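You operate a simulated robot arm through the tools that you are given. There is no shell and no other tool. Be economical: measure what you need, move in short steps, check, and stop when the job is done.

You run a simulated two-armed robot. Do the job below in one go: nothing can be reset, and whatever is moved stays where it is left.

## Task
Put the crate card on the sewing table behind the blue machine away on the packing bench. Then shut the small cupboard door. Then turn the red lock dial to 7. Then put the red pad on the red mat. Then take the shock sensor that says "A" and leave it on top of the blue ink bottle. Then put the rolled strap on the top of the wooden table away on the shelf under the packing bench. Then take the yellow tin and leave it in the silver small bowl. Then put the gel can on the red mat away on the low shelf of the trolley. Then fetch the brown tag and set it in the blue tray. Then put the purple wool on the third shelf from the bottom of the short shelving away on the bottom shelf of the chest bay. Then stack the black dated box from the third shelf from the bottom of the short shelving on top of the red dated box. Then put the silver bobbin on top of the grey stone weight on the desk top. Then open the freezer lid. Keep to this order. Set down upright: gel can.

The check looks at the end state, three seconds after you hand in, the way a careful person would. Anything else that was tipped, shoved, dropped, spilled or broken makes it a failure. A push-on lid holds only when it is set on centred and level and pressed home; a screw cap is set on level and turned clockwise until tight.

## Robot
Two 7-joint arms with fingered hands on one trunk, on a base that drives. Base frame: it is fixed to the floor where the robot stands at the start and does not move with it; the origin is under the middle of the robot, x ahead of it, y to its left, z up. Lengths are in mm, angles in rad, forces in N, time in s.
The left shoulder is at the start at [72, 155, 1034], the right one opposite. With the tool pointing down near the work surface each hand reaches from about 100 to 520 mm from the robot's upright axis, wherever it stands, measured 20 degrees to its own side. Places, roughly: blue ink bottle [4000, 250, 750]; blue tray (26x20x4 cm) [500, -1500, 700]; bottom shelf of the chest bay [1100, -4300, 300]; brown tag [0, -4000, 1250]; crate card [500, -250, 750]; dated box [750, -1250, 1250]; freezer lid [5400, 2400, 800]; gel can [3250, 250, 750]; low shelf of the trolley [2900, -1800, 100]; packing bench [5400, -2000, 800]; purple wool (5x5x10 cm) [500, -1500, 1200]; red lock dial [5600, 1000, 1000]; red mat [3400, 200, 800]; red pad (6x5x4 cm) [5400, -100, 900]; rolled strap (8x8x4 cm) [3500, 0, 800]; shelf under the packing bench [5300, -1500, 300]; shock sensor [5250, -1000, 750]; silver bobbin (4x5x4 cm) [900, 200, 700]; small bowl (16x19x7 cm) [5500, 300, 900]; small cupboard door [-1300, -500, 1800]; stone weight (7x7x5 cm) [1400, 2200, 900]; yellow tin [3250, -250, 250]. Payload 4 kg a hand.
The tool frame of a hand sits at the grasp point between the pads (the TCP): z along the fingers, y along the line on which they close. The tips reach 30 mm beyond it. Largest opening 104 mm; the body of the gripper starts 35 mm behind the TCP. The gripper is a hand of 3 fingers: y runs from the thumb to the fingers, the wrist lies at [-15, -104, -178] in the tool frame, and closing takes about 1.5 s.
Orientation is that of the tool frame in the base frame, as a unit quaternion [w, x, y, z]. With the fingers straight down and the wrist toward the robot, the tool's x, y and z point along [0, 1, 0], [1, 0, 0] and [0, 0, -1] of the base frame.

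## Interface
- The arms move only by the tool play_rows. It takes "left_moves", "right_moves" or both (then of equal length, played together; a hand with none holds still); each is one flat list of numbers, 7 for each row, row after row: the turn, a rotation vector about the base's x, y, z in rad, then the shift along the base's x, y, z in mm, then the gripper command, from -1 (fully open) to 1 (shut), values between in proportion. In form: [rx, ry, rz, dx, dy, dz, jaw, rx, ry, rz, dx, dy, dz, jaw, ...]. A call has 1 to 8 rows; each row is the pose to reach, as a shift and turn from the pose commanded when the call began. Rows are played at 5 a second. More than 50 mm and 0.15 rad between two rows, or a gripper value outside its range, and nothing of the call is played. Where a pose cannot be reached the arm comes as near as it can. A force on the tool above 40 N (or 10 N above the force at the start of the call, whichever is more), or a blocked arm, ends the call early, and 0.2 s more pass. Each finger travels about 153 mm/s and halts on what it meets, pressing with about 30 N; the grip force reading is that of the motor and also rises with nothing between the fingers. The clock runs only during rows and for 0.2 s after the last one: add rows that repeat a pose to give the fingers time. It gives the time, the measured TCP pose, the force on the tool (base axes), the opening and the grip force at its end, in the units of the frame above (readings bear some noise), with the torque about the TCP (base axes, N m) and any sound that the robot's microphone picked up.
- Cameras (640 x 400 px; columns grow to the right, rows downward): "scene" is now at [138.8, -2.5, 1256]; the picture's right is [-0.03, -1.00, 0.00], its down [-0.63, 0.02, -0.78] and it looks along [0.78, -0.02, -0.63] (base axes); focal length 286 px, centre (320, 200). "left" rides on the left gripper at [-64, -94, -117] in its tool frame; the picture's right is [-0.72, -0.33, 0.61], its down [0.64, -0.65, 0.40] and it looks along [0.27, 0.68, 0.68] (tool axes); focal length 238 px, centre (320, 200). "right" rides on the right gripper at [64, -94, -117] in its tool frame; the picture's right is [-0.72, 0.33, -0.61], its down [-0.64, -0.65, 0.40] and it looks along [-0.27, 0.68, 0.68] (tool axes); focal length 238 px, centre (320, 200). There is no depth. A picture from a camera that has moved, and an enlarged one, comes with that camera's place and axes in the base frame and with its lens.
- camera(camera): a new picture of that camera. It takes no simulated time.
- slide_trunk(by): slides the trunk up (or, below 0, down) by that many mm; the arms and the scene camera ride with it, the base frame stays. It gives what a move gives, with no picture.
- drive_base(legs): drives the robot by 1 to 6 legs, each [ahead, left, turn to the left] in mm, mm and rad, along the robot's own axes; the way and the turn of a leg run together, so that a leg with both is an arc; at most 1500 mm and 3.142 rad a leg. The arms and the cameras ride along, it lands a little off, and it stops where it bumps. It gives what a move gives.
- hand_shape(shape, hand): the hand has 3 fingers and takes this shape, open, in about a second: jaw (thumb against the fingers, like two jaws); tri (thumb and two fingers); tip (a fingertip pinch); poke (one finger out to press); point (the index stretched); flat (the hand flat); cup (the hand cupped); fist (a fist). The gripper value then closes the fingers along that shape, each until it touches; the sizes above hold for jaw. It gives what a move gives, with no picture.
- pan_tilt(pan, tilt): turns the head with the scene camera to pan (to the left, within 1.501 rad either way) and tilt (down, from -0.506 to 1.204), counted from straight ahead of the robot. It gives what a move gives.
- zoom(camera, box): a new picture of the part [left, top, right, bottom] of that camera's present view, enlarged. It takes no simulated time.
- close_job(): hands the job in; it is judged then, once.

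Work in short steps. Places have to be worked out from the pictures, the camera data and where the tool is seen: move nearer, look again, correct. Check each grasp and each placing, and mend what went wrong. You have 556 turns and 352 pictures in all, those below and enlarged ones among them. Open the grippers and draw the arms clear of the work before you hand the job in, unless the task says otherwise; then end with one line.

The tools are called by a JSON object that holds its "op" and its "data". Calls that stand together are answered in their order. play_rows: Moves the arms, as the interface text tells. Its arguments: {"type":"object","properties":{"left_moves":{"type":"array","items":{"type":"number"}},"right_moves":{"type":"array","items":{"type":"number"}}},"required":[]} The other tools are called the same way: slide_trunk (by) slides the trunk up or down; hand_shape (shape, hand) gives the hand a shape; drive_base (legs) drives the base; pan_tilt (pan, tilt) turns the head that bears the scene camera; camera (camera) takes a picture; zoom (camera, box) takes an enlarged picture of a part of a camera's view; close_job () hands the job in.

At the start:

```text
clock: 0.0
left_tcp_pos: [457.5, 202.8, 1015.1]
left_ee_rot: [-0.001, 0.708, 0.707, -0.001]
left_force: [-0.5, 0.2, 0.3]
left_ft_torque: [0.02, 0.03, -0.03]
left_gripper_width: 103.8
left_finger_force: 0.0
left_shape: jaw
right_tcp_pos: [568.8, -177.2, 949.1]
right_ee_rot: [0.0, 0.706, 0.708, -0.001]
right_force: [-0.7, 0.2, -0.7]
right_ft_torque: [0.0, 0.02, 0.0]
right_gripper_width: 103.8
right_finger_force: 0.0
right_shape: jaw
trunk travel left (down, up): [-450.0, 490.0]
robot x, y, heading: [-1.2, -1.8, 0.002]
head pan, tilt: [-0.026, 0.675]
```

scene: 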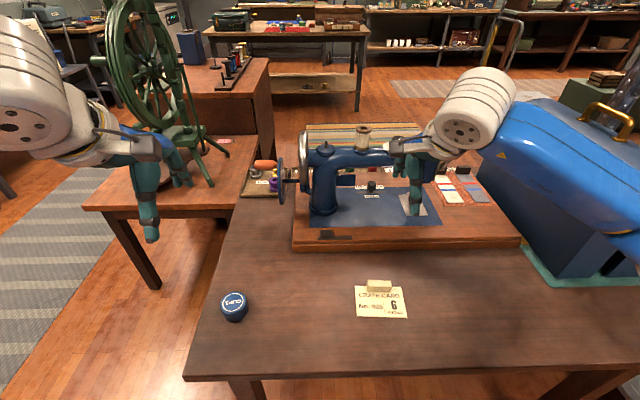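
right: 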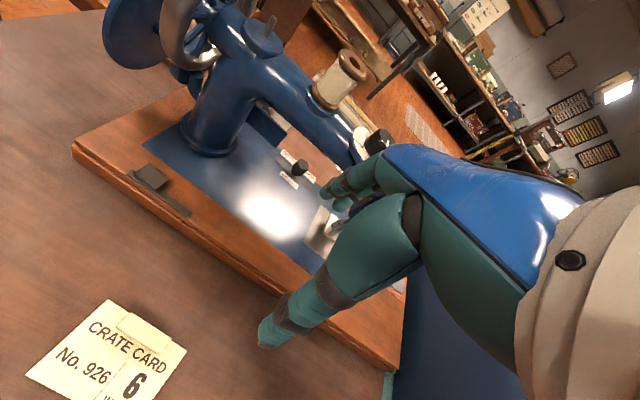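
left: 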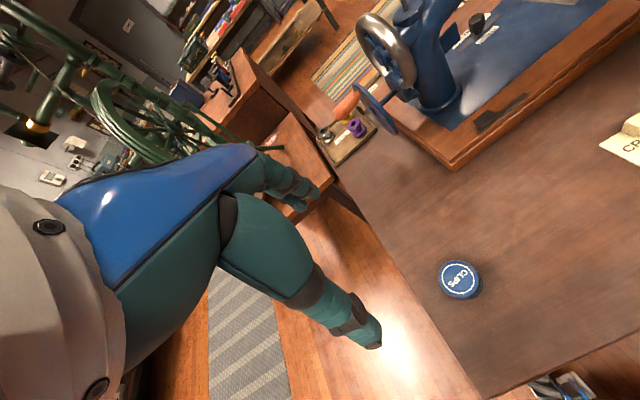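

I start by looking closer at the sewing table to see whether there is more than one crate card.

{"op": "zoom", "data": {"camera": "scene", "box": [220, 110, 540, 330]}}

{"op": "zoom", "data": {"camera": "scene", "box": [0, 0, 640, 130]}}

```text
1.82 times, centred on (380, 220) of scene
camera zoom: at [138.8, -2.5, 1256.0], right [-0.03, -1.0, 0.0], down [-0.63, 0.02, -0.78], along [0.78, -0.02, -0.63], focal length 520 px, centre (211, 164)
```

zoom: 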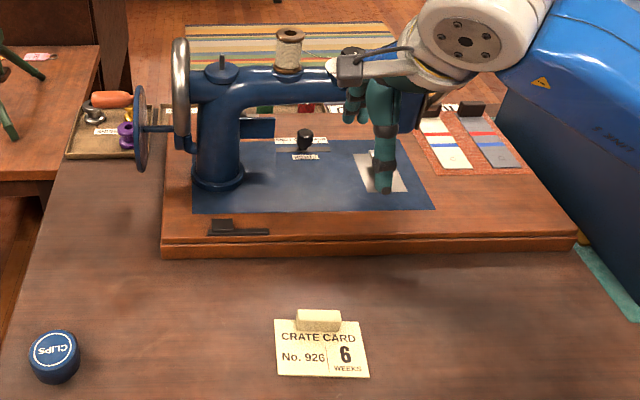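

```text
1.00 times, centred on (320, 65) of scene (not enlarged: the box is as wide or as high as the picture)
camera zoom: at [138.8, -2.5, 1256.0], right [-0.03, -1.0, 0.0], down [-0.63, 0.02, -0.78], along [0.78, -0.02, -0.63], focal length 286 px, centre (320, 335)
```

zoom: 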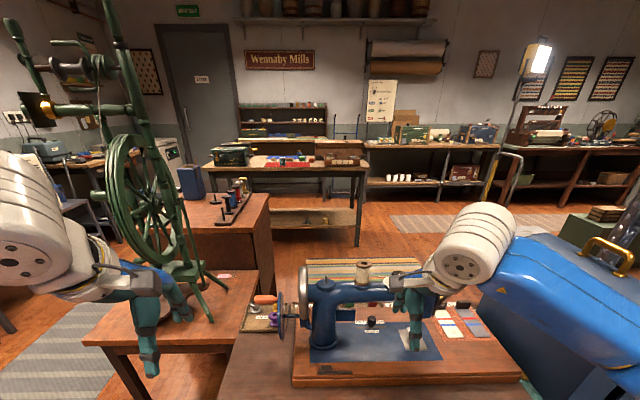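

Only one card is visible so far; I raise the trunk to see behind the machine.

{"op": "slide_trunk", "data": {"by": 300}}

{"op": "camera", "data": {"camera": "scene"}}

```text
clock: 3.0
left_tcp_pos: [455.5, 204.1, 1314.7]
left_ee_rot: [0.0, 0.707, 0.707, 0.0]
left_force: [-0.4, -0.3, -0.6]
left_ft_torque: [-0.03, -0.01, -0.01]
left_gripper_width: 103.7
left_finger_force: 0.1
left_shape: jaw
right_tcp_pos: [567.8, -175.8, 1250.4]
right_ee_rot: [0.001, 0.707, 0.707, 0.001]
right_force: [1.1, 0.4, 0.1]
right_ft_torque: [0.0, 0.0, -0.02]
right_gripper_width: 103.6
right_finger_force: 0.0
right_shape: jaw
trunk travel left (down, up): [-750.0, 190.0]
robot x, y, heading: [2.7, -3.6, 0.0]
head pan, tilt: [-0.026, 0.675]
```

```text
346 pictures are left
camera scene: at [139.6, -2.5, 1556.0], right [-0.03, -1.0, 0.0], down [-0.63, 0.02, -0.78], along [0.78, -0.02, -0.63], focal length 286 px, centre (320, 200)
```

scene: 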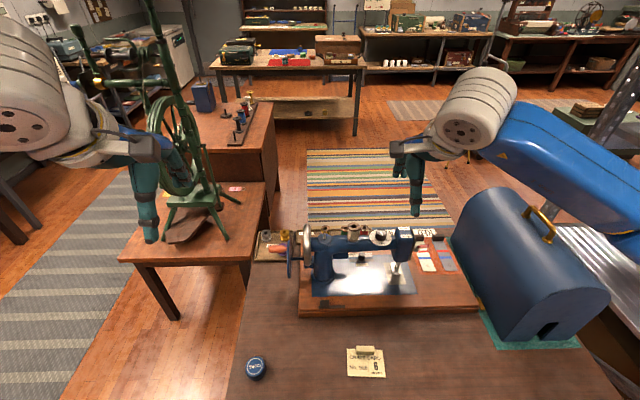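

Only one card exists. I lower the trunk back and move the right hand above the card's wooden block (about [485,-133,735]).

{"op": "slide_trunk", "data": {"by": -300}}

{"op": "play_rows", "data": {"right_moves": [0, 0, 0, -40, 20, -20, -1, 0, 0, 0, -83, 43, -50, -1, 0, 0, 0, -83, 43, -90, -1, 0, 0, 0, -83, 43, -110, -1]}}

{"op": "camera", "data": {"camera": "right"}}

{"op": "camera", "data": {"camera": "scene"}}

```text
clock: 6.0
left_tcp_pos: [455.7, 204.4, 1015.8]
left_ee_rot: [0.0, 0.707, 0.707, 0.0]
left_force: [0.0, 0.1, 0.0]
left_ft_torque: [0.0, 0.0, 0.0]
left_gripper_width: 103.9
left_finger_force: 0.1
left_shape: jaw
right_tcp_pos: [569.5, -176.8, 950.5]
right_ee_rot: [0.0, 0.707, 0.707, 0.0]
right_force: [-0.2, -0.3, 0.0]
right_ft_torque: [-0.01, 0.03, 0.01]
right_gripper_width: 103.7
right_finger_force: 0.1
right_shape: jaw
trunk travel left (down, up): [-450.0, 490.0]
robot x, y, heading: [0.9, -1.0, 0.0]
head pan, tilt: [-0.026, 0.675]
```

```text
refused: row 2 steps farther than a row can; nothing moved
```

```text
345 pictures are left
camera right: at [474.0, -113.1, 1068.3], right [0.33, -0.72, 0.61], down [-0.65, -0.64, -0.4], along [0.68, -0.27, -0.68], focal length 238 px, centre (320, 200)
```

right: 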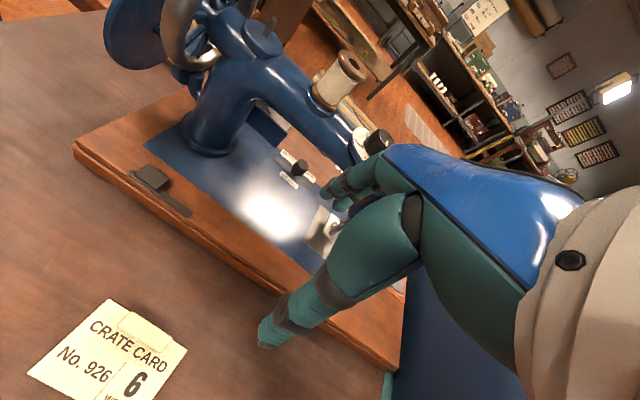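

```text
344 pictures are left
camera scene: at [138.7, -2.5, 1256.1], right [-0.03, -1.0, 0.0], down [-0.63, 0.02, -0.78], along [0.78, -0.02, -0.63], focal length 286 px, centre (320, 200)
```

scene: 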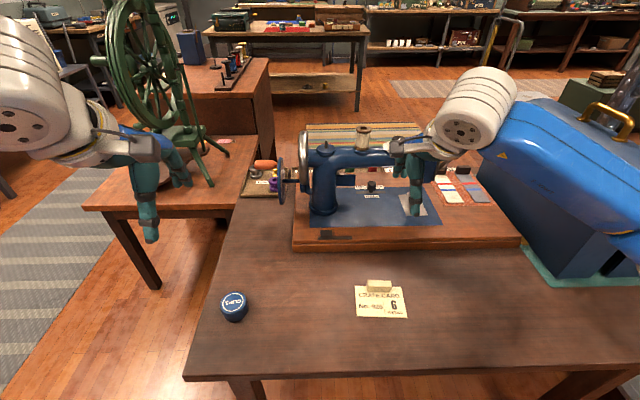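

Step too large; I split it.

{"op": "play_rows", "data": {"right_moves": [0, 0, 0, -40, 20, 0, -1, 0, 0, 0, -83, 43, 0, -1, 0, 0, 0, -83, 43, -45, -1, 0, 0, 0, -83, 43, -85, -1, 0, 0, 0, -83, 43, -85, -1]}}

{"op": "camera", "data": {"camera": "right"}}

{"op": "camera", "data": {"camera": "scene"}}

```text
clock: 7.2
left_tcp_pos: [455.6, 203.4, 1015.4]
left_ee_rot: [0.0, 0.707, 0.707, 0.0]
left_force: [-0.3, 0.4, 0.5]
left_ft_torque: [0.03, 0.0, 0.02]
left_gripper_width: 103.6
left_finger_force: 0.1
left_shape: jaw
right_tcp_pos: [483.4, -132.0, 867.9]
right_ee_rot: [0.001, 0.707, 0.708, 0.0]
right_force: [-0.1, -0.3, 0.0]
right_ft_torque: [0.02, -0.02, -0.01]
right_gripper_width: 103.8
right_finger_force: 0.0
right_shape: jaw
trunk travel left (down, up): [-450.0, 490.0]
robot x, y, heading: [1.8, -0.2, 0.001]
head pan, tilt: [-0.026, 0.675]
```

```text
343 pictures are left
camera right: at [388.7, -67.9, 985.6], right [0.33, -0.72, 0.61], down [-0.65, -0.64, -0.4], along [0.68, -0.27, -0.68], focal length 238 px, centre (320, 200)
```

right: 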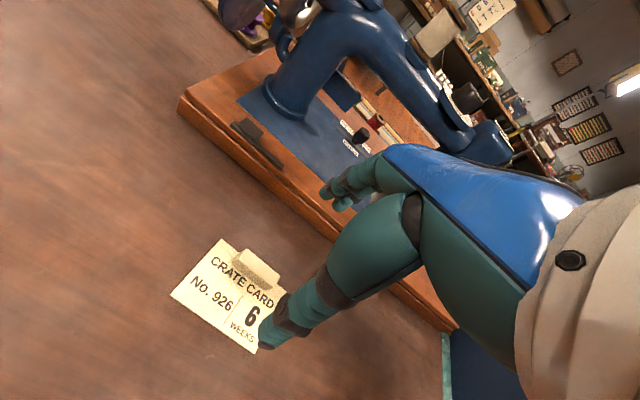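

```text
342 pictures are left
camera scene: at [138.4, -2.3, 1256.1], right [-0.03, -1.0, 0.0], down [-0.63, 0.02, -0.78], along [0.78, -0.02, -0.63], focal length 286 px, centre (320, 200)
```

scene: 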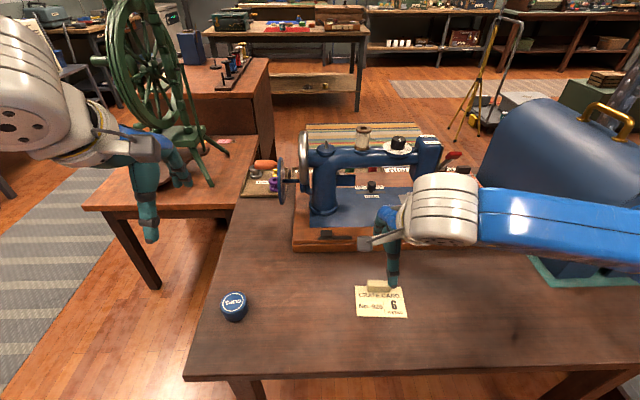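

Right camera puts the block at about [491,-134,745]; I descend to TCP z≈763 with open jaw, then close.

{"op": "play_rows", "data": {"right_moves": [0, 0, 0, 8, -2, -45, -1, 0, 0, 0, 8, -2, -85, -1, 0, 0, 0, 8, -2, -104, -1, 0, 0, 0, 8, -2, -104, -1]}}

{"op": "camera", "data": {"camera": "right"}}

{"op": "zoom", "data": {"camera": "scene", "box": [300, 200, 480, 330]}}

```text
clock: 8.2
left_tcp_pos: [456.0, 201.9, 1016.5]
left_ee_rot: [0.0, 0.707, 0.707, 0.0]
left_force: [-0.6, 0.2, -0.1]
left_ft_torque: [-0.02, -0.01, 0.01]
left_gripper_width: 103.5
left_finger_force: 0.1
left_shape: jaw
right_tcp_pos: [493.1, -133.7, 761.6]
right_ee_rot: [0.001, 0.707, 0.707, 0.0]
right_force: [0.1, 0.3, -1.0]
right_ft_torque: [0.0, 0.0, 0.01]
right_gripper_width: 103.5
right_finger_force: 0.0
right_shape: jaw
trunk travel left (down, up): [-450.0, 490.0]
robot x, y, heading: [-1.6, 0.8, 0.002]
head pan, tilt: [-0.026, 0.675]
```

```text
341 pictures are left
camera right: at [399.2, -70.9, 879.1], right [0.33, -0.72, 0.61], down [-0.65, -0.64, -0.4], along [0.68, -0.27, -0.68], focal length 238 px, centre (320, 200)
```

right: 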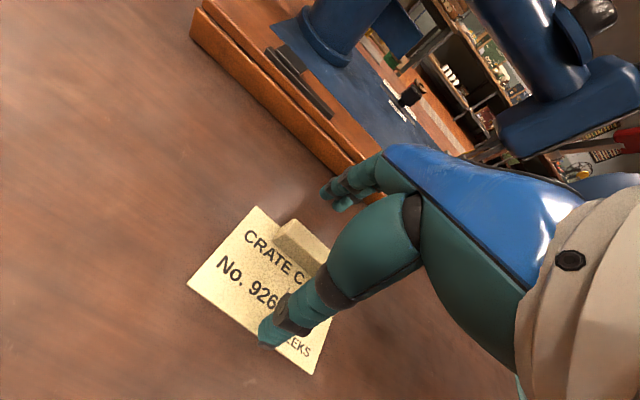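

```text
3.08 times, centred on (390, 265) of scene
camera zoom: at [138.6, -2.5, 1256.0], right [-0.03, -1.0, 0.0], down [-0.63, 0.02, -0.78], along [0.78, -0.02, -0.63], focal length 880 px, centre (105, 0)
```

zoom: 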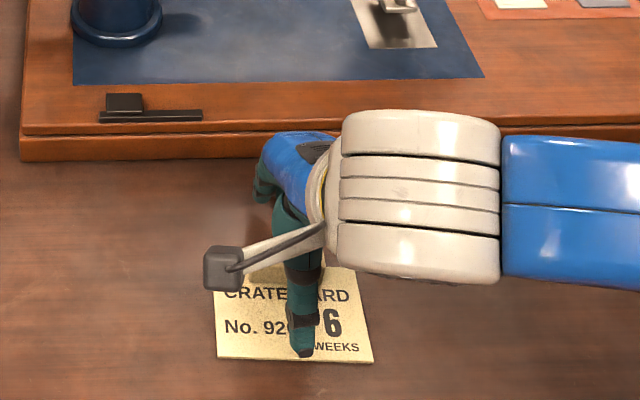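

The block is between thumb and fingers (x≈488, y≈-126); I shift slightly and close.

{"op": "play_rows", "data": {"right_moves": [0, 0, 0, -3, 6, 0, -1, 0, 0, 0, -3, 6, 0, 1, 0, 0, 0, -3, 6, 0, 1, 0, 0, 0, -3, 6, 0, 1, 0, 0, 0, -3, 6, 0, 1, 0, 0, 0, -3, 6, 0, 1, 0, 0, 0, -3, 6, 0, 1, 0, 0, 0, -3, 6, 0, 1]}}

{"op": "play_rows", "data": {"right_moves": [0, 0, 0, 0, 0, 40, 1, 0, 0, 0, 0, 0, 80, 1, 0, 0, 0, 0, 0, 80, 1]}}

{"op": "camera", "data": {"camera": "right"}}

```text
clock: 10.0
left_tcp_pos: [455.6, 203.3, 1015.8]
left_ee_rot: [0.0, 0.707, 0.707, 0.0]
left_force: [-0.8, -0.2, 0.5]
left_ft_torque: [0.02, 0.01, 0.01]
left_gripper_width: 103.4
left_finger_force: 0.1
left_shape: jaw
right_tcp_pos: [491.9, -129.0, 760.5]
right_ee_rot: [0.0, 0.707, 0.707, 0.0]
right_force: [0.4, -0.8, 0.0]
right_ft_torque: [-0.03, -0.01, 0.01]
right_gripper_width: 10.1
right_finger_force: 30.4
right_shape: jaw
trunk travel left (down, up): [-450.0, 490.0]
robot x, y, heading: [2.3, 1.8, -0.002]
head pan, tilt: [-0.026, 0.675]
```

```text
clock: 10.8
left_tcp_pos: [454.8, 204.1, 1015.4]
left_ee_rot: [-0.001, 0.707, 0.707, 0.0]
left_force: [0.1, 0.1, -0.5]
left_ft_torque: [-0.01, -0.01, -0.04]
left_gripper_width: 103.5
left_finger_force: 0.1
left_shape: jaw
right_tcp_pos: [488.5, -130.1, 839.4]
right_ee_rot: [0.0, 0.707, 0.708, -0.001]
right_force: [-0.9, -0.5, 0.6]
right_ft_torque: [0.02, -0.01, -0.02]
right_gripper_width: 9.7
right_finger_force: 30.4
right_shape: jaw
trunk travel left (down, up): [-450.0, 490.0]
robot x, y, heading: [-1.4, -0.9, 0.001]
head pan, tilt: [-0.026, 0.675]
```

```text
339 pictures are left
camera right: at [394.7, -66.4, 958.6], right [0.33, -0.72, 0.61], down [-0.65, -0.64, -0.4], along [0.68, -0.27, -0.68], focal length 238 px, centre (320, 200)
```

right: 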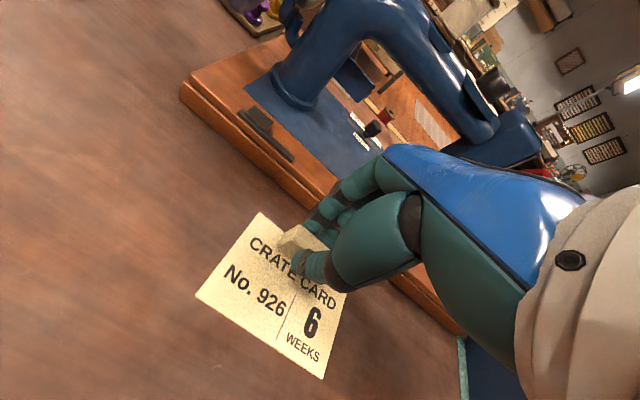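

Card is held. I raise the trunk and look around to map the room for driving.

{"op": "slide_trunk", "data": {"by": 300}}

{"op": "pan_tilt", "data": {"pan": 0.7, "tilt": 0.5}}

{"op": "camera", "data": {"camera": "scene"}}

{"op": "pan_tilt", "data": {"pan": -0.9, "tilt": 0.5}}

{"op": "camera", "data": {"camera": "scene"}}

{"op": "pan_tilt", "data": {"pan": 0, "tilt": 0.3}}

{"op": "camera", "data": {"camera": "scene"}}

```text
clock: 13.8
left_tcp_pos: [456.3, 204.8, 1315.1]
left_ee_rot: [0.0, 0.708, 0.707, 0.0]
left_force: [0.5, 0.8, 0.3]
left_ft_torque: [-0.01, -0.02, -0.03]
left_gripper_width: 103.6
left_finger_force: 0.0
left_shape: jaw
right_tcp_pos: [488.1, -129.6, 1140.8]
right_ee_rot: [0.0, 0.707, 0.707, -0.001]
right_force: [0.2, 0.5, -0.2]
right_ft_torque: [0.01, 0.03, 0.03]
right_gripper_width: 10.0
right_finger_force: 29.9
right_shape: jaw
trunk travel left (down, up): [-750.0, 190.0]
robot x, y, heading: [1.6, 0.2, -0.003]
head pan, tilt: [-0.026, 0.675]
```

```text
clock: 14.9
left_tcp_pos: [456.5, 203.3, 1315.6]
left_ee_rot: [0.0, 0.707, 0.707, 0.0]
left_force: [-0.2, 0.4, -0.2]
left_ft_torque: [0.03, 0.01, 0.03]
left_gripper_width: 103.5
left_finger_force: 0.2
left_shape: jaw
right_tcp_pos: [489.4, -130.9, 1140.6]
right_ee_rot: [0.0, 0.707, 0.707, 0.0]
right_force: [-0.2, -0.4, -0.3]
right_ft_torque: [0.0, 0.0, 0.01]
right_gripper_width: 9.9
right_finger_force: 29.8
right_shape: jaw
trunk travel left (down, up): [-750.0, 190.0]
robot x, y, heading: [-0.8, 1.7, -0.003]
head pan, tilt: [0.7, 0.499]
```

```text
338 pictures are left
camera scene: at [123.1, 58.4, 1571.6], right [0.64, -0.77, 0.0], down [-0.37, -0.31, -0.88], along [0.67, 0.56, -0.48], focal length 286 px, centre (320, 200)
```

scene: 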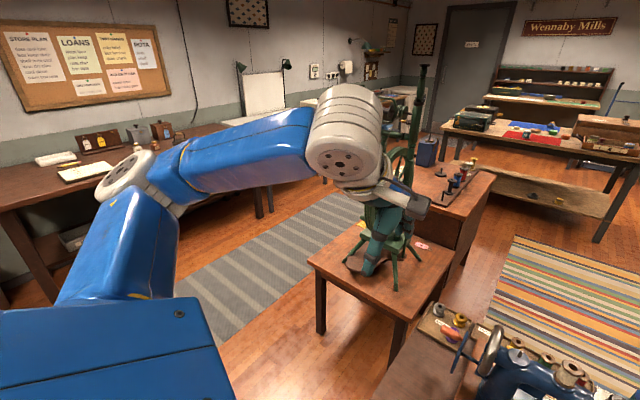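

```text
clock: 16.6
left_tcp_pos: [456.1, 203.6, 1316.0]
left_ee_rot: [0.0, 0.707, 0.707, 0.0]
left_force: [-0.4, 0.3, -0.3]
left_ft_torque: [0.04, 0.02, 0.02]
left_gripper_width: 103.6
left_finger_force: 0.0
left_shape: jaw
right_tcp_pos: [488.6, -129.4, 1139.8]
right_ee_rot: [0.0, 0.707, 0.707, 0.0]
right_force: [0.0, 0.3, -0.4]
right_ft_torque: [-0.03, -0.02, 0.02]
right_gripper_width: 10.1
right_finger_force: 29.8
right_shape: jaw
trunk travel left (down, up): [-750.0, 190.0]
robot x, y, heading: [-0.7, 0.2, 0.007]
head pan, tilt: [-0.901, 0.499]
```

```text
337 pictures are left
camera scene: at [110.1, -71.5, 1571.7], right [-0.78, -0.62, 0.0], down [-0.3, 0.37, -0.88], along [0.54, -0.69, -0.48], focal length 286 px, centre (320, 200)
```

scene: 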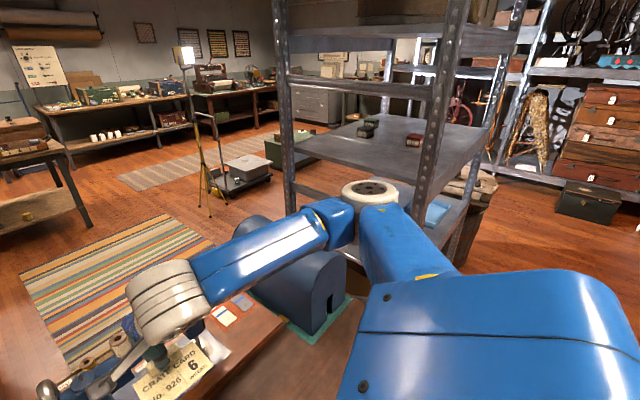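

```text
clock: 17.8
left_tcp_pos: [455.7, 203.4, 1316.5]
left_ee_rot: [0.0, 0.707, 0.707, 0.0]
left_force: [0.0, 0.4, 0.5]
left_ft_torque: [-0.01, 0.01, -0.01]
left_gripper_width: 103.6
left_finger_force: 0.0
left_shape: jaw
right_tcp_pos: [489.0, -129.4, 1140.2]
right_ee_rot: [0.0, 0.707, 0.707, 0.0]
right_force: [0.0, -0.8, 0.1]
right_ft_torque: [0.04, 0.01, 0.02]
right_gripper_width: 9.9
right_finger_force: 29.9
right_shape: jaw
trunk travel left (down, up): [-750.0, 190.0]
robot x, y, heading: [-0.1, 0.7, -0.001]
head pan, tilt: [0.0, 0.3]
```

```text
336 pictures are left
camera scene: at [146.9, -0.2, 1590.0], right [0.0, -1.0, 0.0], down [-0.3, 0.0, -0.95], along [0.95, 0.0, -0.3], focal length 286 px, centre (320, 200)
```

scene: 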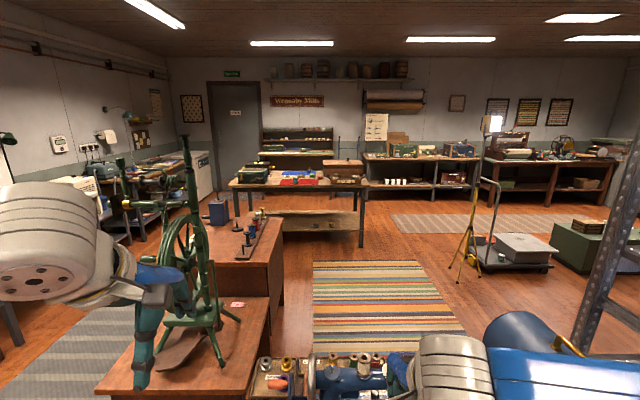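

The left aisle (y≈1400) looks free, then around the far side. I tuck both hands in before driving.

{"op": "play_rows", "data": {"left_moves": [0, 0, 0, -40, 0, 0, -1, 0, 0, 0, -80, 0, 0, -1, 0, 0, 0, -120, 0, 0, -1, 0, 0, 0, -120, 0, 0, -1], "right_moves": [0, 0, 0, -40, -20, 0, 1, 0, 0, 0, -80, -40, 0, 1, 0, 0, 0, -120, -60, 0, 1, 0, 0, 0, -150, -70, 0, 1]}}

{"op": "drive_base", "data": {"legs": [[-150, 0, 0], [0, 1400, 0]]}}

{"op": "pan_tilt", "data": {"pan": 0, "tilt": 0.4}}

{"op": "camera", "data": {"camera": "scene"}}

```text
clock: 18.8
left_tcp_pos: [366.1, 206.0, 1356.6]
left_ee_rot: [0.0, 0.707, 0.707, -0.001]
left_force: [-0.2, 0.1, 0.9]
left_ft_torque: [-0.02, 0.01, 0.02]
left_gripper_width: 103.9
left_finger_force: 0.1
left_shape: jaw
left hand out of reach, approached as far as the arm can: row 2, 3, 4
right_tcp_pos: [436.8, -150.5, 1138.6]
right_ee_rot: [0.0, 0.707, 0.707, -0.001]
right_force: [0.6, 0.6, 0.4]
right_ft_torque: [-0.02, -0.01, 0.05]
right_gripper_width: 9.9
right_finger_force: 30.0
right_shape: jaw
right hand out of reach, approached as far as the arm can: row 2, 3, 4
trunk travel left (down, up): [-750.0, 190.0]
robot x, y, heading: [-3.9, -0.8, 0.007]
head pan, tilt: [0.0, 0.3]
```

```text
clock: 26.6
left_tcp_pos: [237.8, 1563.3, 1356.1]
left_ee_rot: [-0.001, 0.717, 0.697, 0.001]
left_force: [-0.5, -0.5, 0.0]
left_ft_torque: [-0.02, 0.01, 0.01]
left_gripper_width: 104.1
left_finger_force: 0.1
left_shape: jaw
right_tcp_pos: [299.4, 1204.6, 1138.3]
right_ee_rot: [0.0, 0.715, 0.699, 0.002]
right_force: [-0.2, 0.5, -0.8]
right_ft_torque: [-0.01, 0.02, 0.02]
right_gripper_width: 9.7
right_finger_force: 30.0
right_shape: jaw
trunk travel left (down, up): [-750.0, 190.0]
robot x, y, heading: [-129.2, 1368.7, -0.029]
head pan, tilt: [0.0, 0.3]
```

```text
clock: 27.2
left_tcp_pos: [237.3, 1565.0, 1355.7]
left_ee_rot: [0.0, 0.716, 0.698, 0.0]
left_force: [-1.0, -0.6, 0.1]
left_ft_torque: [0.0, -0.02, 0.0]
left_gripper_width: 104.0
left_finger_force: 0.1
left_shape: jaw
right_tcp_pos: [298.9, 1206.2, 1138.4]
right_ee_rot: [0.001, 0.715, 0.699, 0.001]
right_force: [-0.2, -0.5, -0.6]
right_ft_torque: [0.0, 0.0, 0.05]
right_gripper_width: 9.8
right_finger_force: 30.4
right_shape: jaw
trunk travel left (down, up): [-750.0, 190.0]
robot x, y, heading: [-131.2, 1369.7, -0.027]
head pan, tilt: [0.0, 0.4]
```

```text
335 pictures are left
camera scene: at [13.4, 1365.6, 1580.8], right [-0.03, -1.0, 0.0], down [-0.39, 0.01, -0.92], along [0.92, -0.02, -0.39], focal length 286 px, centre (320, 200)
```

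scene: 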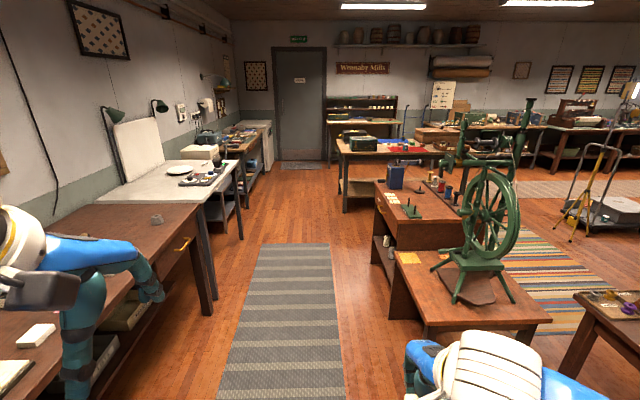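

Corridor clear between y≈770 and 2050. Drive forward 3000 correcting heading.

{"op": "drive_base", "data": {"legs": [[0, 30, 0.027], [1500, 0, 0], [1500, 0, 0]]}}

{"op": "pan_tilt", "data": {"pan": -0.5, "tilt": 0.4}}

{"op": "camera", "data": {"camera": "scene"}}

```text
clock: 42.0
left_tcp_pos: [3208.8, 1638.8, 1357.3]
left_ee_rot: [0.0, 0.705, 0.709, 0.001]
left_force: [0.1, -0.2, 0.3]
left_ft_torque: [0.0, 0.0, -0.02]
left_gripper_width: 103.7
left_finger_force: 0.0
left_shape: jaw
right_tcp_pos: [3279.4, 1281.6, 1139.3]
right_ee_rot: [0.001, 0.705, 0.709, 0.0]
right_force: [0.0, -0.1, -0.1]
right_ft_torque: [-0.01, -0.01, -0.03]
right_gripper_width: 9.8
right_finger_force: 29.7
right_shape: jaw
trunk travel left (down, up): [-750.0, 190.0]
robot x, y, heading: [2845.3, 1428.1, 0.003]
head pan, tilt: [0.0, 0.4]
```

```text
clock: 43.0
left_tcp_pos: [3207.5, 1638.9, 1357.8]
left_ee_rot: [0.001, 0.706, 0.708, 0.001]
left_force: [0.7, 0.5, 0.1]
left_ft_torque: [0.01, 0.0, 0.01]
left_gripper_width: 103.9
left_finger_force: 0.0
left_shape: jaw
right_tcp_pos: [3279.9, 1282.1, 1139.2]
right_ee_rot: [0.001, 0.704, 0.71, 0.001]
right_force: [-0.6, -0.3, -0.7]
right_ft_torque: [-0.01, -0.03, -0.01]
right_gripper_width: 9.8
right_finger_force: 30.5
right_shape: jaw
trunk travel left (down, up): [-750.0, 190.0]
robot x, y, heading: [2846.3, 1435.4, 0.004]
head pan, tilt: [-0.499, 0.4]
```

```text
334 pictures are left
camera scene: at [2980.2, 1388.6, 1580.8], right [-0.48, -0.88, 0.0], down [-0.34, 0.18, -0.92], along [0.81, -0.44, -0.39], focal length 286 px, centre (320, 200)
```

scene: 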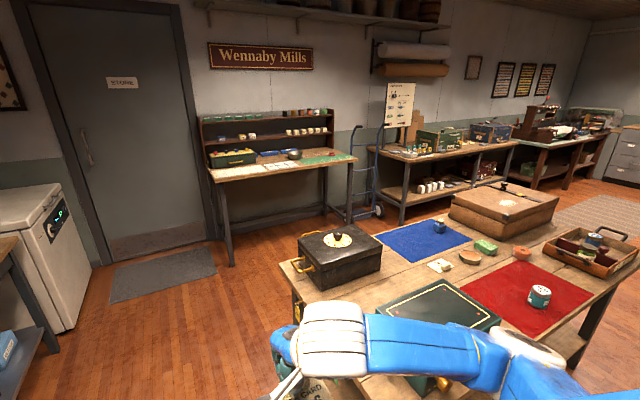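

The room layout is clear: wooden table x≈3170–4110, packing bench front ≈5100 from y≈-900 rightward. I zoom on the packing bench to plan.

{"op": "zoom", "data": {"camera": "scene", "box": [350, 90, 540, 230]}}

{"op": "drive_base", "data": {"legs": [[1500, 0, 0], [280, -100, 0]]}}

{"op": "pan_tilt", "data": {"pan": -0.9, "tilt": 0.4}}

{"op": "camera", "data": {"camera": "scene"}}

```text
2.86 times, centred on (445, 160) of scene
camera zoom: at [2980.2, 1388.6, 1580.8], right [-0.48, -0.88, 0.0], down [-0.34, 0.18, -0.92], along [0.81, -0.44, -0.39], focal length 817 px, centre (-37, 314)
```

zoom: 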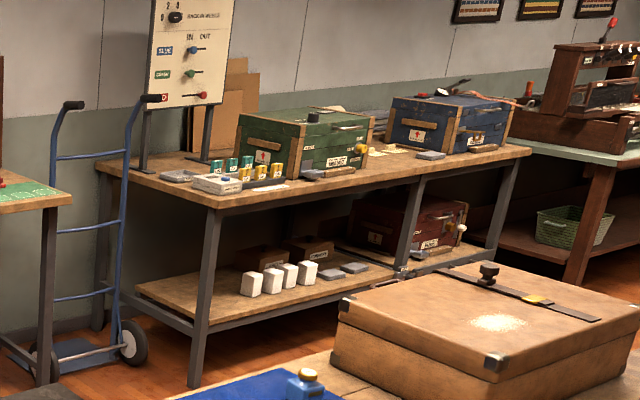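

```text
clock: 52.0
left_tcp_pos: [4990.3, 1498.0, 1357.7]
left_ee_rot: [0.003, 0.718, 0.696, 0.001]
left_force: [1.1, 0.3, -0.3]
left_ft_torque: [-0.02, 0.0, 0.03]
left_gripper_width: 103.7
left_finger_force: 0.1
left_shape: jaw
right_tcp_pos: [5051.4, 1139.0, 1140.3]
right_ee_rot: [0.003, 0.717, 0.697, 0.0]
right_force: [-0.6, 0.4, -0.5]
right_ft_torque: [0.01, -0.01, -0.02]
right_gripper_width: 9.8
right_finger_force: 29.5
right_shape: jaw
trunk travel left (down, up): [-750.0, 190.0]
robot x, y, heading: [4623.6, 1300.0, -0.027]
head pan, tilt: [-0.499, 0.4]
```

```text
clock: 52.9
left_tcp_pos: [4995.7, 1496.0, 1356.9]
left_ee_rot: [0.001, 0.718, 0.697, 0.001]
left_force: [-0.7, 0.4, -0.8]
left_ft_torque: [0.0, 0.01, -0.03]
left_gripper_width: 103.9
left_finger_force: 0.1
left_shape: jaw
right_tcp_pos: [5053.4, 1136.2, 1139.9]
right_ee_rot: [0.001, 0.717, 0.697, 0.0]
right_force: [-0.1, 0.4, 0.1]
right_ft_torque: [-0.03, 0.01, -0.01]
right_gripper_width: 10.0
right_finger_force: 30.4
right_shape: jaw
trunk travel left (down, up): [-750.0, 190.0]
robot x, y, heading: [4623.9, 1301.2, -0.031]
head pan, tilt: [-0.901, 0.4]
```

```text
332 pictures are left
camera scene: at [4734.0, 1226.2, 1580.9], right [-0.8, -0.6, 0.0], down [-0.23, 0.31, -0.92], along [0.55, -0.74, -0.39], focal length 286 px, centre (320, 200)
```

scene: 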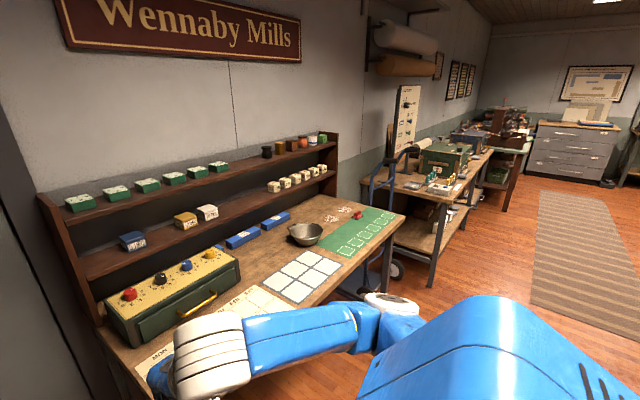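

I strafe right along the benches to reach the packing bench.

{"op": "drive_base", "data": {"legs": [[0, -20, 0.03], [0, -1450, 0], [0, -1400, 0]]}}

{"op": "pan_tilt", "data": {"pan": -0.3, "tilt": 0.6}}

{"op": "camera", "data": {"camera": "scene"}}

```text
clock: 66.9
left_tcp_pos: [4960.4, -1332.7, 1356.6]
left_ee_rot: [0.001, 0.715, 0.699, 0.002]
left_force: [0.4, 0.9, -0.7]
left_ft_torque: [-0.04, -0.02, 0.02]
left_gripper_width: 104.0
left_finger_force: 0.0
left_shape: jaw
right_tcp_pos: [5023.8, -1691.8, 1139.9]
right_ee_rot: [0.002, 0.714, 0.7, 0.0]
right_force: [-1.2, 0.2, 0.3]
right_ft_torque: [-0.03, 0.01, 0.0]
right_gripper_width: 9.9
right_finger_force: 30.1
right_shape: jaw
trunk travel left (down, up): [-750.0, 190.0]
robot x, y, heading: [4596.5, -1529.8, -0.019]
head pan, tilt: [-0.901, 0.4]
```

```text
clock: 67.9
left_tcp_pos: [4960.1, -1333.4, 1357.8]
left_ee_rot: [0.001, 0.714, 0.7, 0.0]
left_force: [0.9, 0.8, -0.3]
left_ft_torque: [0.04, -0.02, 0.01]
left_gripper_width: 103.8
left_finger_force: 0.0
left_shape: jaw
right_tcp_pos: [5023.2, -1692.0, 1139.6]
right_ee_rot: [0.001, 0.714, 0.7, 0.001]
right_force: [0.4, -0.7, -1.0]
right_ft_torque: [0.0, 0.0, -0.02]
right_gripper_width: 9.8
right_finger_force: 29.7
right_shape: jaw
trunk travel left (down, up): [-750.0, 190.0]
robot x, y, heading: [4590.8, -1532.2, -0.019]
head pan, tilt: [-0.3, 0.6]
```

```text
331 pictures are left
camera scene: at [4730.7, -1560.5, 1562.6], right [-0.32, -0.95, 0.0], down [-0.54, 0.18, -0.82], along [0.78, -0.26, -0.57], focal length 286 px, centre (320, 200)
```

scene: 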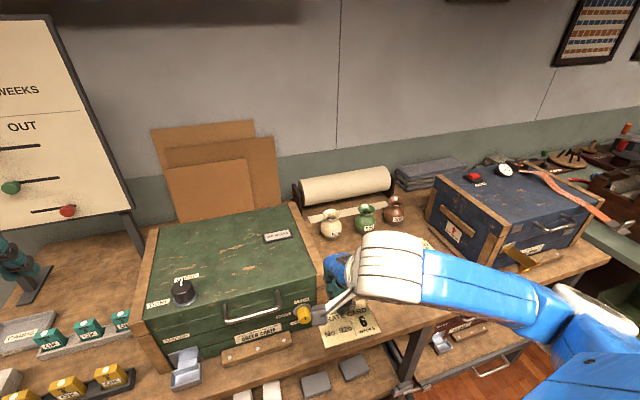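

There looks to be free bench space between the green and blue boxes (~[5180,-1970]). I move over it and look with the hand camera.

{"op": "drive_base", "data": {"legs": [[0, -300, 0.02]]}}

{"op": "camera", "data": {"camera": "right"}}

{"op": "pan_tilt", "data": {"pan": 0, "tilt": 0.7}}

{"op": "camera", "data": {"camera": "scene"}}

```text
clock: 69.9
left_tcp_pos: [4951.1, -1605.1, 1355.5]
left_ee_rot: [0.004, 0.709, 0.706, -0.002]
left_force: [0.5, 0.2, -0.1]
left_ft_torque: [-0.02, 0.01, 0.06]
left_gripper_width: 103.9
left_finger_force: 0.0
left_shape: jaw
right_tcp_pos: [5021.5, -1964.6, 1142.2]
right_ee_rot: [0.005, 0.707, 0.707, -0.002]
right_force: [-0.4, 0.8, 0.4]
right_ft_torque: [-0.02, 0.01, 0.01]
right_gripper_width: 9.8
right_finger_force: 30.2
right_shape: jaw
trunk travel left (down, up): [-750.0, 190.0]
robot x, y, heading: [4591.9, -1824.9, -0.001]
head pan, tilt: [-0.3, 0.6]
```

```text
330 pictures are left
camera right: at [4926.5, -1900.1, 1258.5], right [0.32, -0.71, 0.62], down [-0.65, -0.64, -0.4], along [0.69, -0.28, -0.67], focal length 238 px, centre (320, 200)
```

right: 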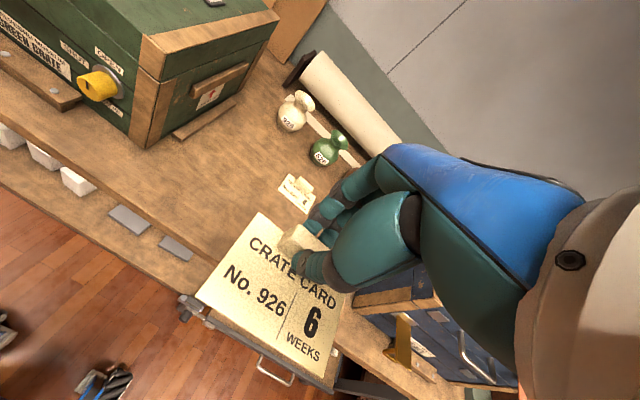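

```text
clock: 70.7
left_tcp_pos: [4950.3, -1612.5, 1356.7]
left_ee_rot: [0.003, 0.708, 0.707, -0.001]
left_force: [-0.3, -0.5, -0.6]
left_ft_torque: [0.02, -0.03, 0.02]
left_gripper_width: 103.8
left_finger_force: 0.0
left_shape: jaw
right_tcp_pos: [5019.3, -1970.4, 1141.7]
right_ee_rot: [0.004, 0.707, 0.707, 0.001]
right_force: [-0.1, -0.4, -0.7]
right_ft_torque: [0.02, -0.02, -0.02]
right_gripper_width: 9.9
right_finger_force: 30.0
right_shape: jaw
trunk travel left (down, up): [-750.0, 190.0]
robot x, y, heading: [4592.3, -1822.8, -0.009]
head pan, tilt: [0.0, 0.7]
```

```text
329 pictures are left
camera scene: at [4728.0, -1817.0, 1553.9], right [-0.01, -1.0, 0.01], down [-0.65, 0.0, -0.76], along [0.76, -0.01, -0.65], focal length 286 px, centre (320, 200)
```

scene: 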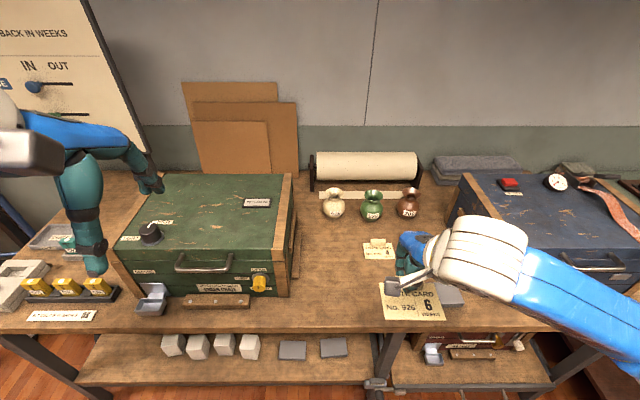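

Free area between the boxes at about y -1800…-2100. I drive ahead 140 mm and lower the trunk partway.

{"op": "drive_base", "data": {"legs": [[140, 0, 0]]}}

{"op": "slide_trunk", "data": {"by": -200}}

{"op": "camera", "data": {"camera": "scene"}}

{"op": "camera", "data": {"camera": "right"}}

```text
clock: 72.1
left_tcp_pos: [5087.7, -1623.4, 1360.3]
left_ee_rot: [0.002, 0.706, 0.708, 0.005]
left_force: [0.3, -1.3, 0.0]
left_ft_torque: [0.04, -0.01, 0.03]
left_gripper_width: 103.7
left_finger_force: 0.1
left_shape: jaw
right_tcp_pos: [5159.4, -1978.3, 1142.2]
right_ee_rot: [0.001, 0.706, 0.708, 0.005]
right_force: [0.3, 0.7, 0.2]
right_ft_torque: [0.02, -0.02, -0.01]
right_gripper_width: 9.6
right_finger_force: 29.5
right_shape: jaw
trunk travel left (down, up): [-750.0, 190.0]
robot x, y, heading: [4731.0, -1825.6, 0.002]
head pan, tilt: [0.0, 0.7]
```

```text
clock: 74.2
left_tcp_pos: [5090.2, -1620.1, 1159.2]
left_ee_rot: [0.002, 0.706, 0.708, 0.002]
left_force: [0.1, -0.4, 0.2]
left_ft_torque: [0.0, 0.05, 0.01]
left_gripper_width: 103.6
left_finger_force: 0.1
left_shape: jaw
right_tcp_pos: [5161.4, -1975.8, 940.5]
right_ee_rot: [0.003, 0.705, 0.709, 0.002]
right_force: [-0.3, 0.2, -0.7]
right_ft_torque: [0.02, -0.02, -0.02]
right_gripper_width: 9.5
right_finger_force: 29.6
right_shape: jaw
trunk travel left (down, up): [-550.0, 390.0]
robot x, y, heading: [4730.6, -1823.5, 0.0]
head pan, tilt: [0.0, 0.7]
```

```text
328 pictures are left
camera scene: at [4869.0, -1825.5, 1353.9], right [0.0, -1.0, 0.0], down [-0.65, 0.0, -0.76], along [0.76, 0.0, -0.65], focal length 286 px, centre (320, 200)
```

scene: 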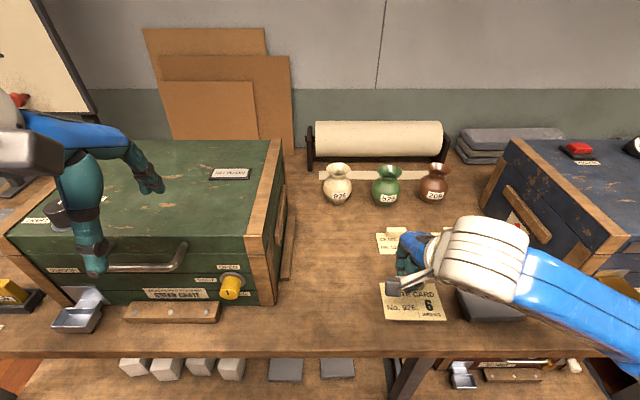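

```text
327 pictures are left
camera right: at [5066.4, -1913.4, 1058.1], right [0.33, -0.72, 0.61], down [-0.65, -0.64, -0.41], along [0.69, -0.27, -0.67], focal length 238 px, centre (320, 200)
```

right: 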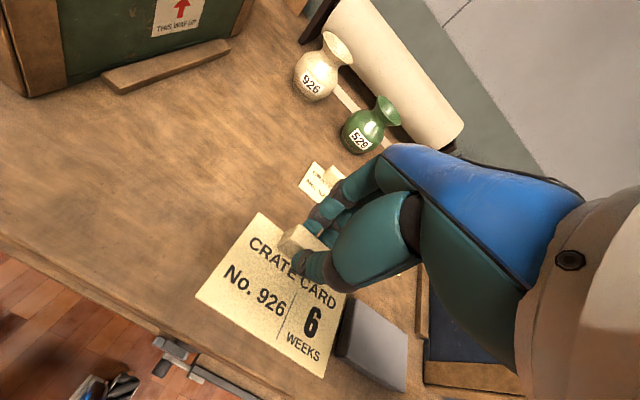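

I shift the card forward-left into the clear area, then descend in small steps watching the force.

{"op": "play_rows", "data": {"right_moves": [0, 0, 0, 30, 30, 0, 1, 0, 0, 0, 55, 55, 0, 1, 0, 0, 0, 55, 55, -40, 1, 0, 0, 0, 55, 55, -60, 1, 0, 0, 0, 55, 55, -60, 1]}}

{"op": "camera", "data": {"camera": "right"}}

{"op": "camera", "data": {"camera": "scene"}}

```text
clock: 75.5
left_tcp_pos: [5090.9, -1619.4, 1158.6]
left_ee_rot: [0.002, 0.707, 0.707, 0.002]
left_force: [0.1, -0.2, -0.6]
left_ft_torque: [0.02, -0.01, 0.02]
left_gripper_width: 103.7
left_finger_force: 0.0
left_shape: jaw
right_tcp_pos: [5217.1, -1921.9, 879.7]
right_ee_rot: [0.002, 0.705, 0.709, 0.004]
right_force: [0.6, 0.4, -0.5]
right_ft_torque: [0.02, -0.02, 0.01]
right_gripper_width: 9.8
right_finger_force: 29.8
right_shape: jaw
trunk travel left (down, up): [-550.0, 390.0]
robot x, y, heading: [4732.0, -1825.3, -0.002]
head pan, tilt: [0.0, 0.7]
```

```text
326 pictures are left
camera right: at [5121.0, -1858.2, 997.5], right [0.33, -0.72, 0.61], down [-0.65, -0.64, -0.41], along [0.69, -0.27, -0.67], focal length 238 px, centre (320, 200)
```

right: 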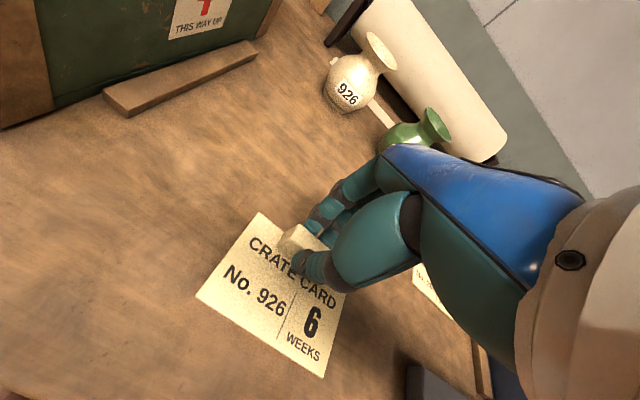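

```text
325 pictures are left
camera scene: at [4869.4, -1825.2, 1353.9], right [0.0, -1.0, 0.0], down [-0.65, 0.0, -0.76], along [0.76, 0.0, -0.65], focal length 286 px, centre (320, 200)
```

scene: 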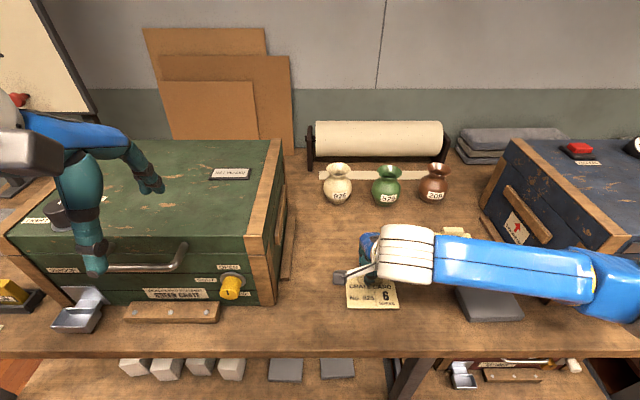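

Bench top estimated ≈785; I lower slowly until contact.

{"op": "play_rows", "data": {"right_moves": [0, 0, 0, 0, 0, -30, 1, 0, 0, 0, 0, 0, -42, 1, 0, 0, 0, 0, 0, -48, 1, 0, 0, 0, 0, 0, -54, 1, 0, 0, 0, 0, 0, -60, 1, 0, 0, 0, 0, 0, -66, 1, 0, 0, 0, 0, 0, -70, 1]}}

{"op": "camera", "data": {"camera": "right"}}

```text
clock: 76.4
left_tcp_pos: [5087.3, -1621.3, 1159.7]
left_ee_rot: [0.002, 0.707, 0.707, 0.003]
left_force: [0.0, 0.2, 0.5]
left_ft_torque: [0.0, 0.0, 0.03]
left_gripper_width: 103.7
left_finger_force: 0.0
left_shape: jaw
right_tcp_pos: [5218.0, -1920.9, 838.7]
right_ee_rot: [0.009, 0.705, 0.709, 0.014]
right_force: [-10.4, -3.8, 26.7]
right_ft_torque: [-0.1, 0.34, -0.07]
right_gripper_width: 11.5
right_finger_force: 29.8
right_shape: jaw
trunk travel left (down, up): [-550.0, 390.0]
robot x, y, heading: [4727.8, -1828.6, 0.0]
head pan, tilt: [0.0, 0.7]
stopped in row 4 (right hand): the force on the tool passed its limit at 46 N (the readings are from after the stop); the commanded pose is now the measured one
```

```text
324 pictures are left
camera right: at [5120.2, -1857.9, 953.8], right [0.31, -0.72, 0.62], down [-0.64, -0.64, -0.43], along [0.71, -0.26, -0.66], focal length 238 px, centre (320, 200)
```

right: 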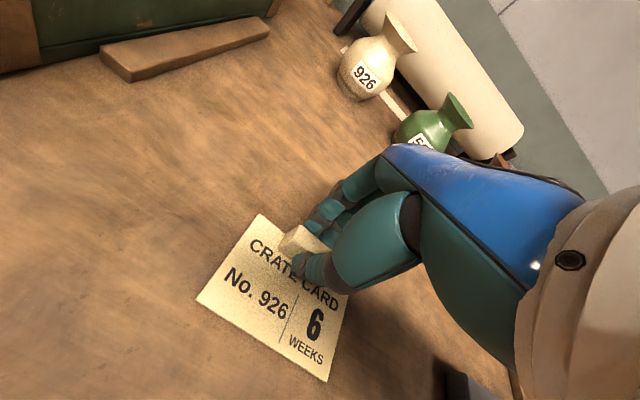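

Contact at TCP z≈838 (bench ≈803). Raise a hair, open, retract up.

{"op": "play_rows", "data": {"right_moves": [0, 0, 0, 0, 0, 2, 1, 0, 0, 0, 0, 0, 2, 0.7, 0, 0, 0, 0, 0, 2, -0.2, 0, 0, 0, 0, 0, 2, -0.2, 0, 0, 0, 0, 0, 2, -0.2]}}

{"op": "play_rows", "data": {"right_moves": [0, 0, 0, 0, 0, 40, -0.2, 0, 0, 0, 0, 0, 85, -0.2, 0, 0, 0, 0, 0, 130, -0.2, 0, 0, 0, 0, 0, 175, -0.2, 0, 0, 0, 0, 0, 175, -0.2]}}

{"op": "camera", "data": {"camera": "right"}}

```text
clock: 77.6
left_tcp_pos: [5090.3, -1620.7, 1157.3]
left_ee_rot: [0.002, 0.707, 0.708, 0.003]
left_force: [0.2, 0.5, 0.4]
left_ft_torque: [0.0, -0.01, 0.0]
left_gripper_width: 103.8
left_finger_force: 0.0
left_shape: jaw
right_tcp_pos: [5220.1, -1921.9, 836.2]
right_ee_rot: [0.006, 0.706, 0.708, 0.008]
right_force: [0.2, 0.6, 0.0]
right_ft_torque: [0.0, -0.02, 0.01]
right_gripper_width: 61.6
right_finger_force: 0.2
right_shape: jaw
trunk travel left (down, up): [-550.0, 390.0]
robot x, y, heading: [4731.0, -1823.5, -0.0]
head pan, tilt: [0.0, 0.7]
```

```text
clock: 78.8
left_tcp_pos: [5091.1, -1620.0, 1157.3]
left_ee_rot: [0.002, 0.707, 0.707, 0.002]
left_force: [0.5, 0.3, -0.2]
left_ft_torque: [-0.01, -0.04, 0.01]
left_gripper_width: 103.8
left_finger_force: 0.1
left_shape: jaw
right_tcp_pos: [5217.4, -1920.0, 1013.2]
right_ee_rot: [0.007, 0.706, 0.708, 0.008]
right_force: [-0.4, 0.0, 0.6]
right_ft_torque: [0.02, 0.0, 0.05]
right_gripper_width: 62.1
right_finger_force: 0.0
right_shape: jaw
trunk travel left (down, up): [-550.0, 390.0]
robot x, y, heading: [4728.4, -1825.8, -0.001]
head pan, tilt: [0.0, 0.7]
```

```text
323 pictures are left
camera right: at [5120.0, -1858.2, 1128.9], right [0.31, -0.72, 0.62], down [-0.64, -0.64, -0.42], along [0.7, -0.26, -0.66], focal length 238 px, centre (320, 200)
```

right: 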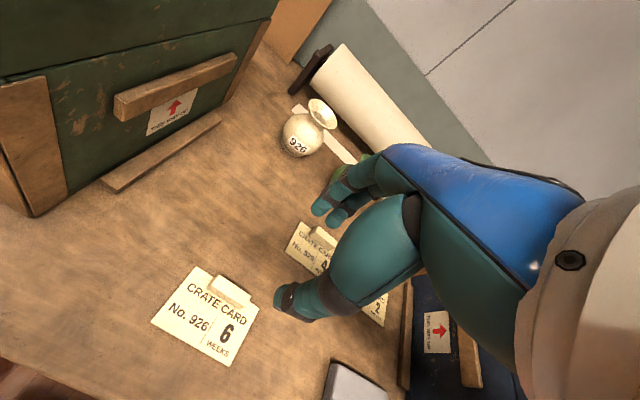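

Card is placed. Now retreat, tuck the right hand, and drive back to the cupboard near the start.

{"op": "drive_base", "data": {"legs": [[-140, 0, 0], [0, 1500, 0], [0, 1450, 0]]}}

{"op": "play_rows", "data": {"right_moves": [0, 0, 0, -40, 0, 10, -1, 0, 0, 0, -70, 0, 20, -1, 0, 0, 0, -70, 0, 50, -1]}}

```text
clock: 93.8
left_tcp_pos: [5003.6, 1279.7, 1159.0]
left_ee_rot: [0.001, 0.71, 0.704, 0.003]
left_force: [0.1, -0.2, 0.2]
left_ft_torque: [0.01, -0.01, -0.02]
left_gripper_width: 103.9
left_finger_force: 0.0
left_shape: jaw
right_tcp_pos: [5126.0, 977.5, 1013.2]
right_ee_rot: [0.006, 0.71, 0.704, 0.01]
right_force: [0.8, -0.7, -0.5]
right_ft_torque: [0.0, -0.03, 0.01]
right_gripper_width: 62.0
right_finger_force: 0.1
right_shape: jaw
trunk travel left (down, up): [-550.0, 390.0]
robot x, y, heading: [4644.4, 1081.0, -0.012]
head pan, tilt: [0.0, 0.7]
```

```text
clock: 94.5
left_tcp_pos: [5002.5, 1282.9, 1159.5]
left_ee_rot: [0.003, 0.71, 0.704, 0.002]
left_force: [0.4, 0.3, -0.3]
left_ft_torque: [-0.01, -0.01, 0.03]
left_gripper_width: 104.1
left_finger_force: 0.0
left_shape: jaw
right_tcp_pos: [5056.8, 980.0, 1063.0]
right_ee_rot: [0.008, 0.709, 0.705, 0.01]
right_force: [0.1, 0.7, 0.6]
right_ft_torque: [-0.02, 0.02, 0.01]
right_gripper_width: 103.9
right_finger_force: 0.1
right_shape: jaw
right hand out of reach, approached as far as the arm can: row 2
trunk travel left (down, up): [-550.0, 390.0]
robot x, y, heading: [4642.9, 1080.0, -0.009]
head pan, tilt: [0.0, 0.7]
```

Continue: left to y≈1410, then reverse along the corridor.

{"op": "drive_base", "data": {"legs": [[0, 335, 0.01], [-1500, 0, 0], [-1500, 0, 0]]}}

{"op": "drive_base", "data": {"legs": [[-1500, 0, 0]]}}

```text
clock: 110.8
left_tcp_pos: [1989.0, 1584.6, 1159.4]
left_ee_rot: [0.001, 0.697, 0.717, 0.003]
left_force: [0.1, 0.7, 0.0]
left_ft_torque: [-0.03, -0.01, 0.0]
left_gripper_width: 103.9
left_finger_force: 0.1
left_shape: jaw
right_tcp_pos: [2053.8, 1283.9, 1063.1]
right_ee_rot: [0.007, 0.697, 0.717, 0.009]
right_force: [-0.3, -0.5, 0.5]
right_ft_torque: [0.0, 0.02, 0.01]
right_gripper_width: 103.6
right_finger_force: 0.1
right_shape: jaw
trunk travel left (down, up): [-550.0, 390.0]
robot x, y, heading: [1634.0, 1372.3, 0.024]
head pan, tilt: [0.0, 0.7]
```

```text
clock: 118.2
left_tcp_pos: [505.3, 1548.2, 1160.4]
left_ee_rot: [0.002, 0.699, 0.715, 0.003]
left_force: [0.4, 0.4, 0.1]
left_ft_torque: [0.0, -0.03, 0.03]
left_gripper_width: 103.8
left_finger_force: 0.1
left_shape: jaw
right_tcp_pos: [569.6, 1248.2, 1063.6]
right_ee_rot: [0.007, 0.699, 0.715, 0.01]
right_force: [0.8, 0.6, 0.4]
right_ft_torque: [0.0, 0.01, 0.0]
right_gripper_width: 103.6
right_finger_force: 0.0
right_shape: jaw
trunk travel left (down, up): [-550.0, 390.0]
robot x, y, heading: [155.9, 1332.0, 0.025]
head pan, tilt: [0.0, 0.7]
```

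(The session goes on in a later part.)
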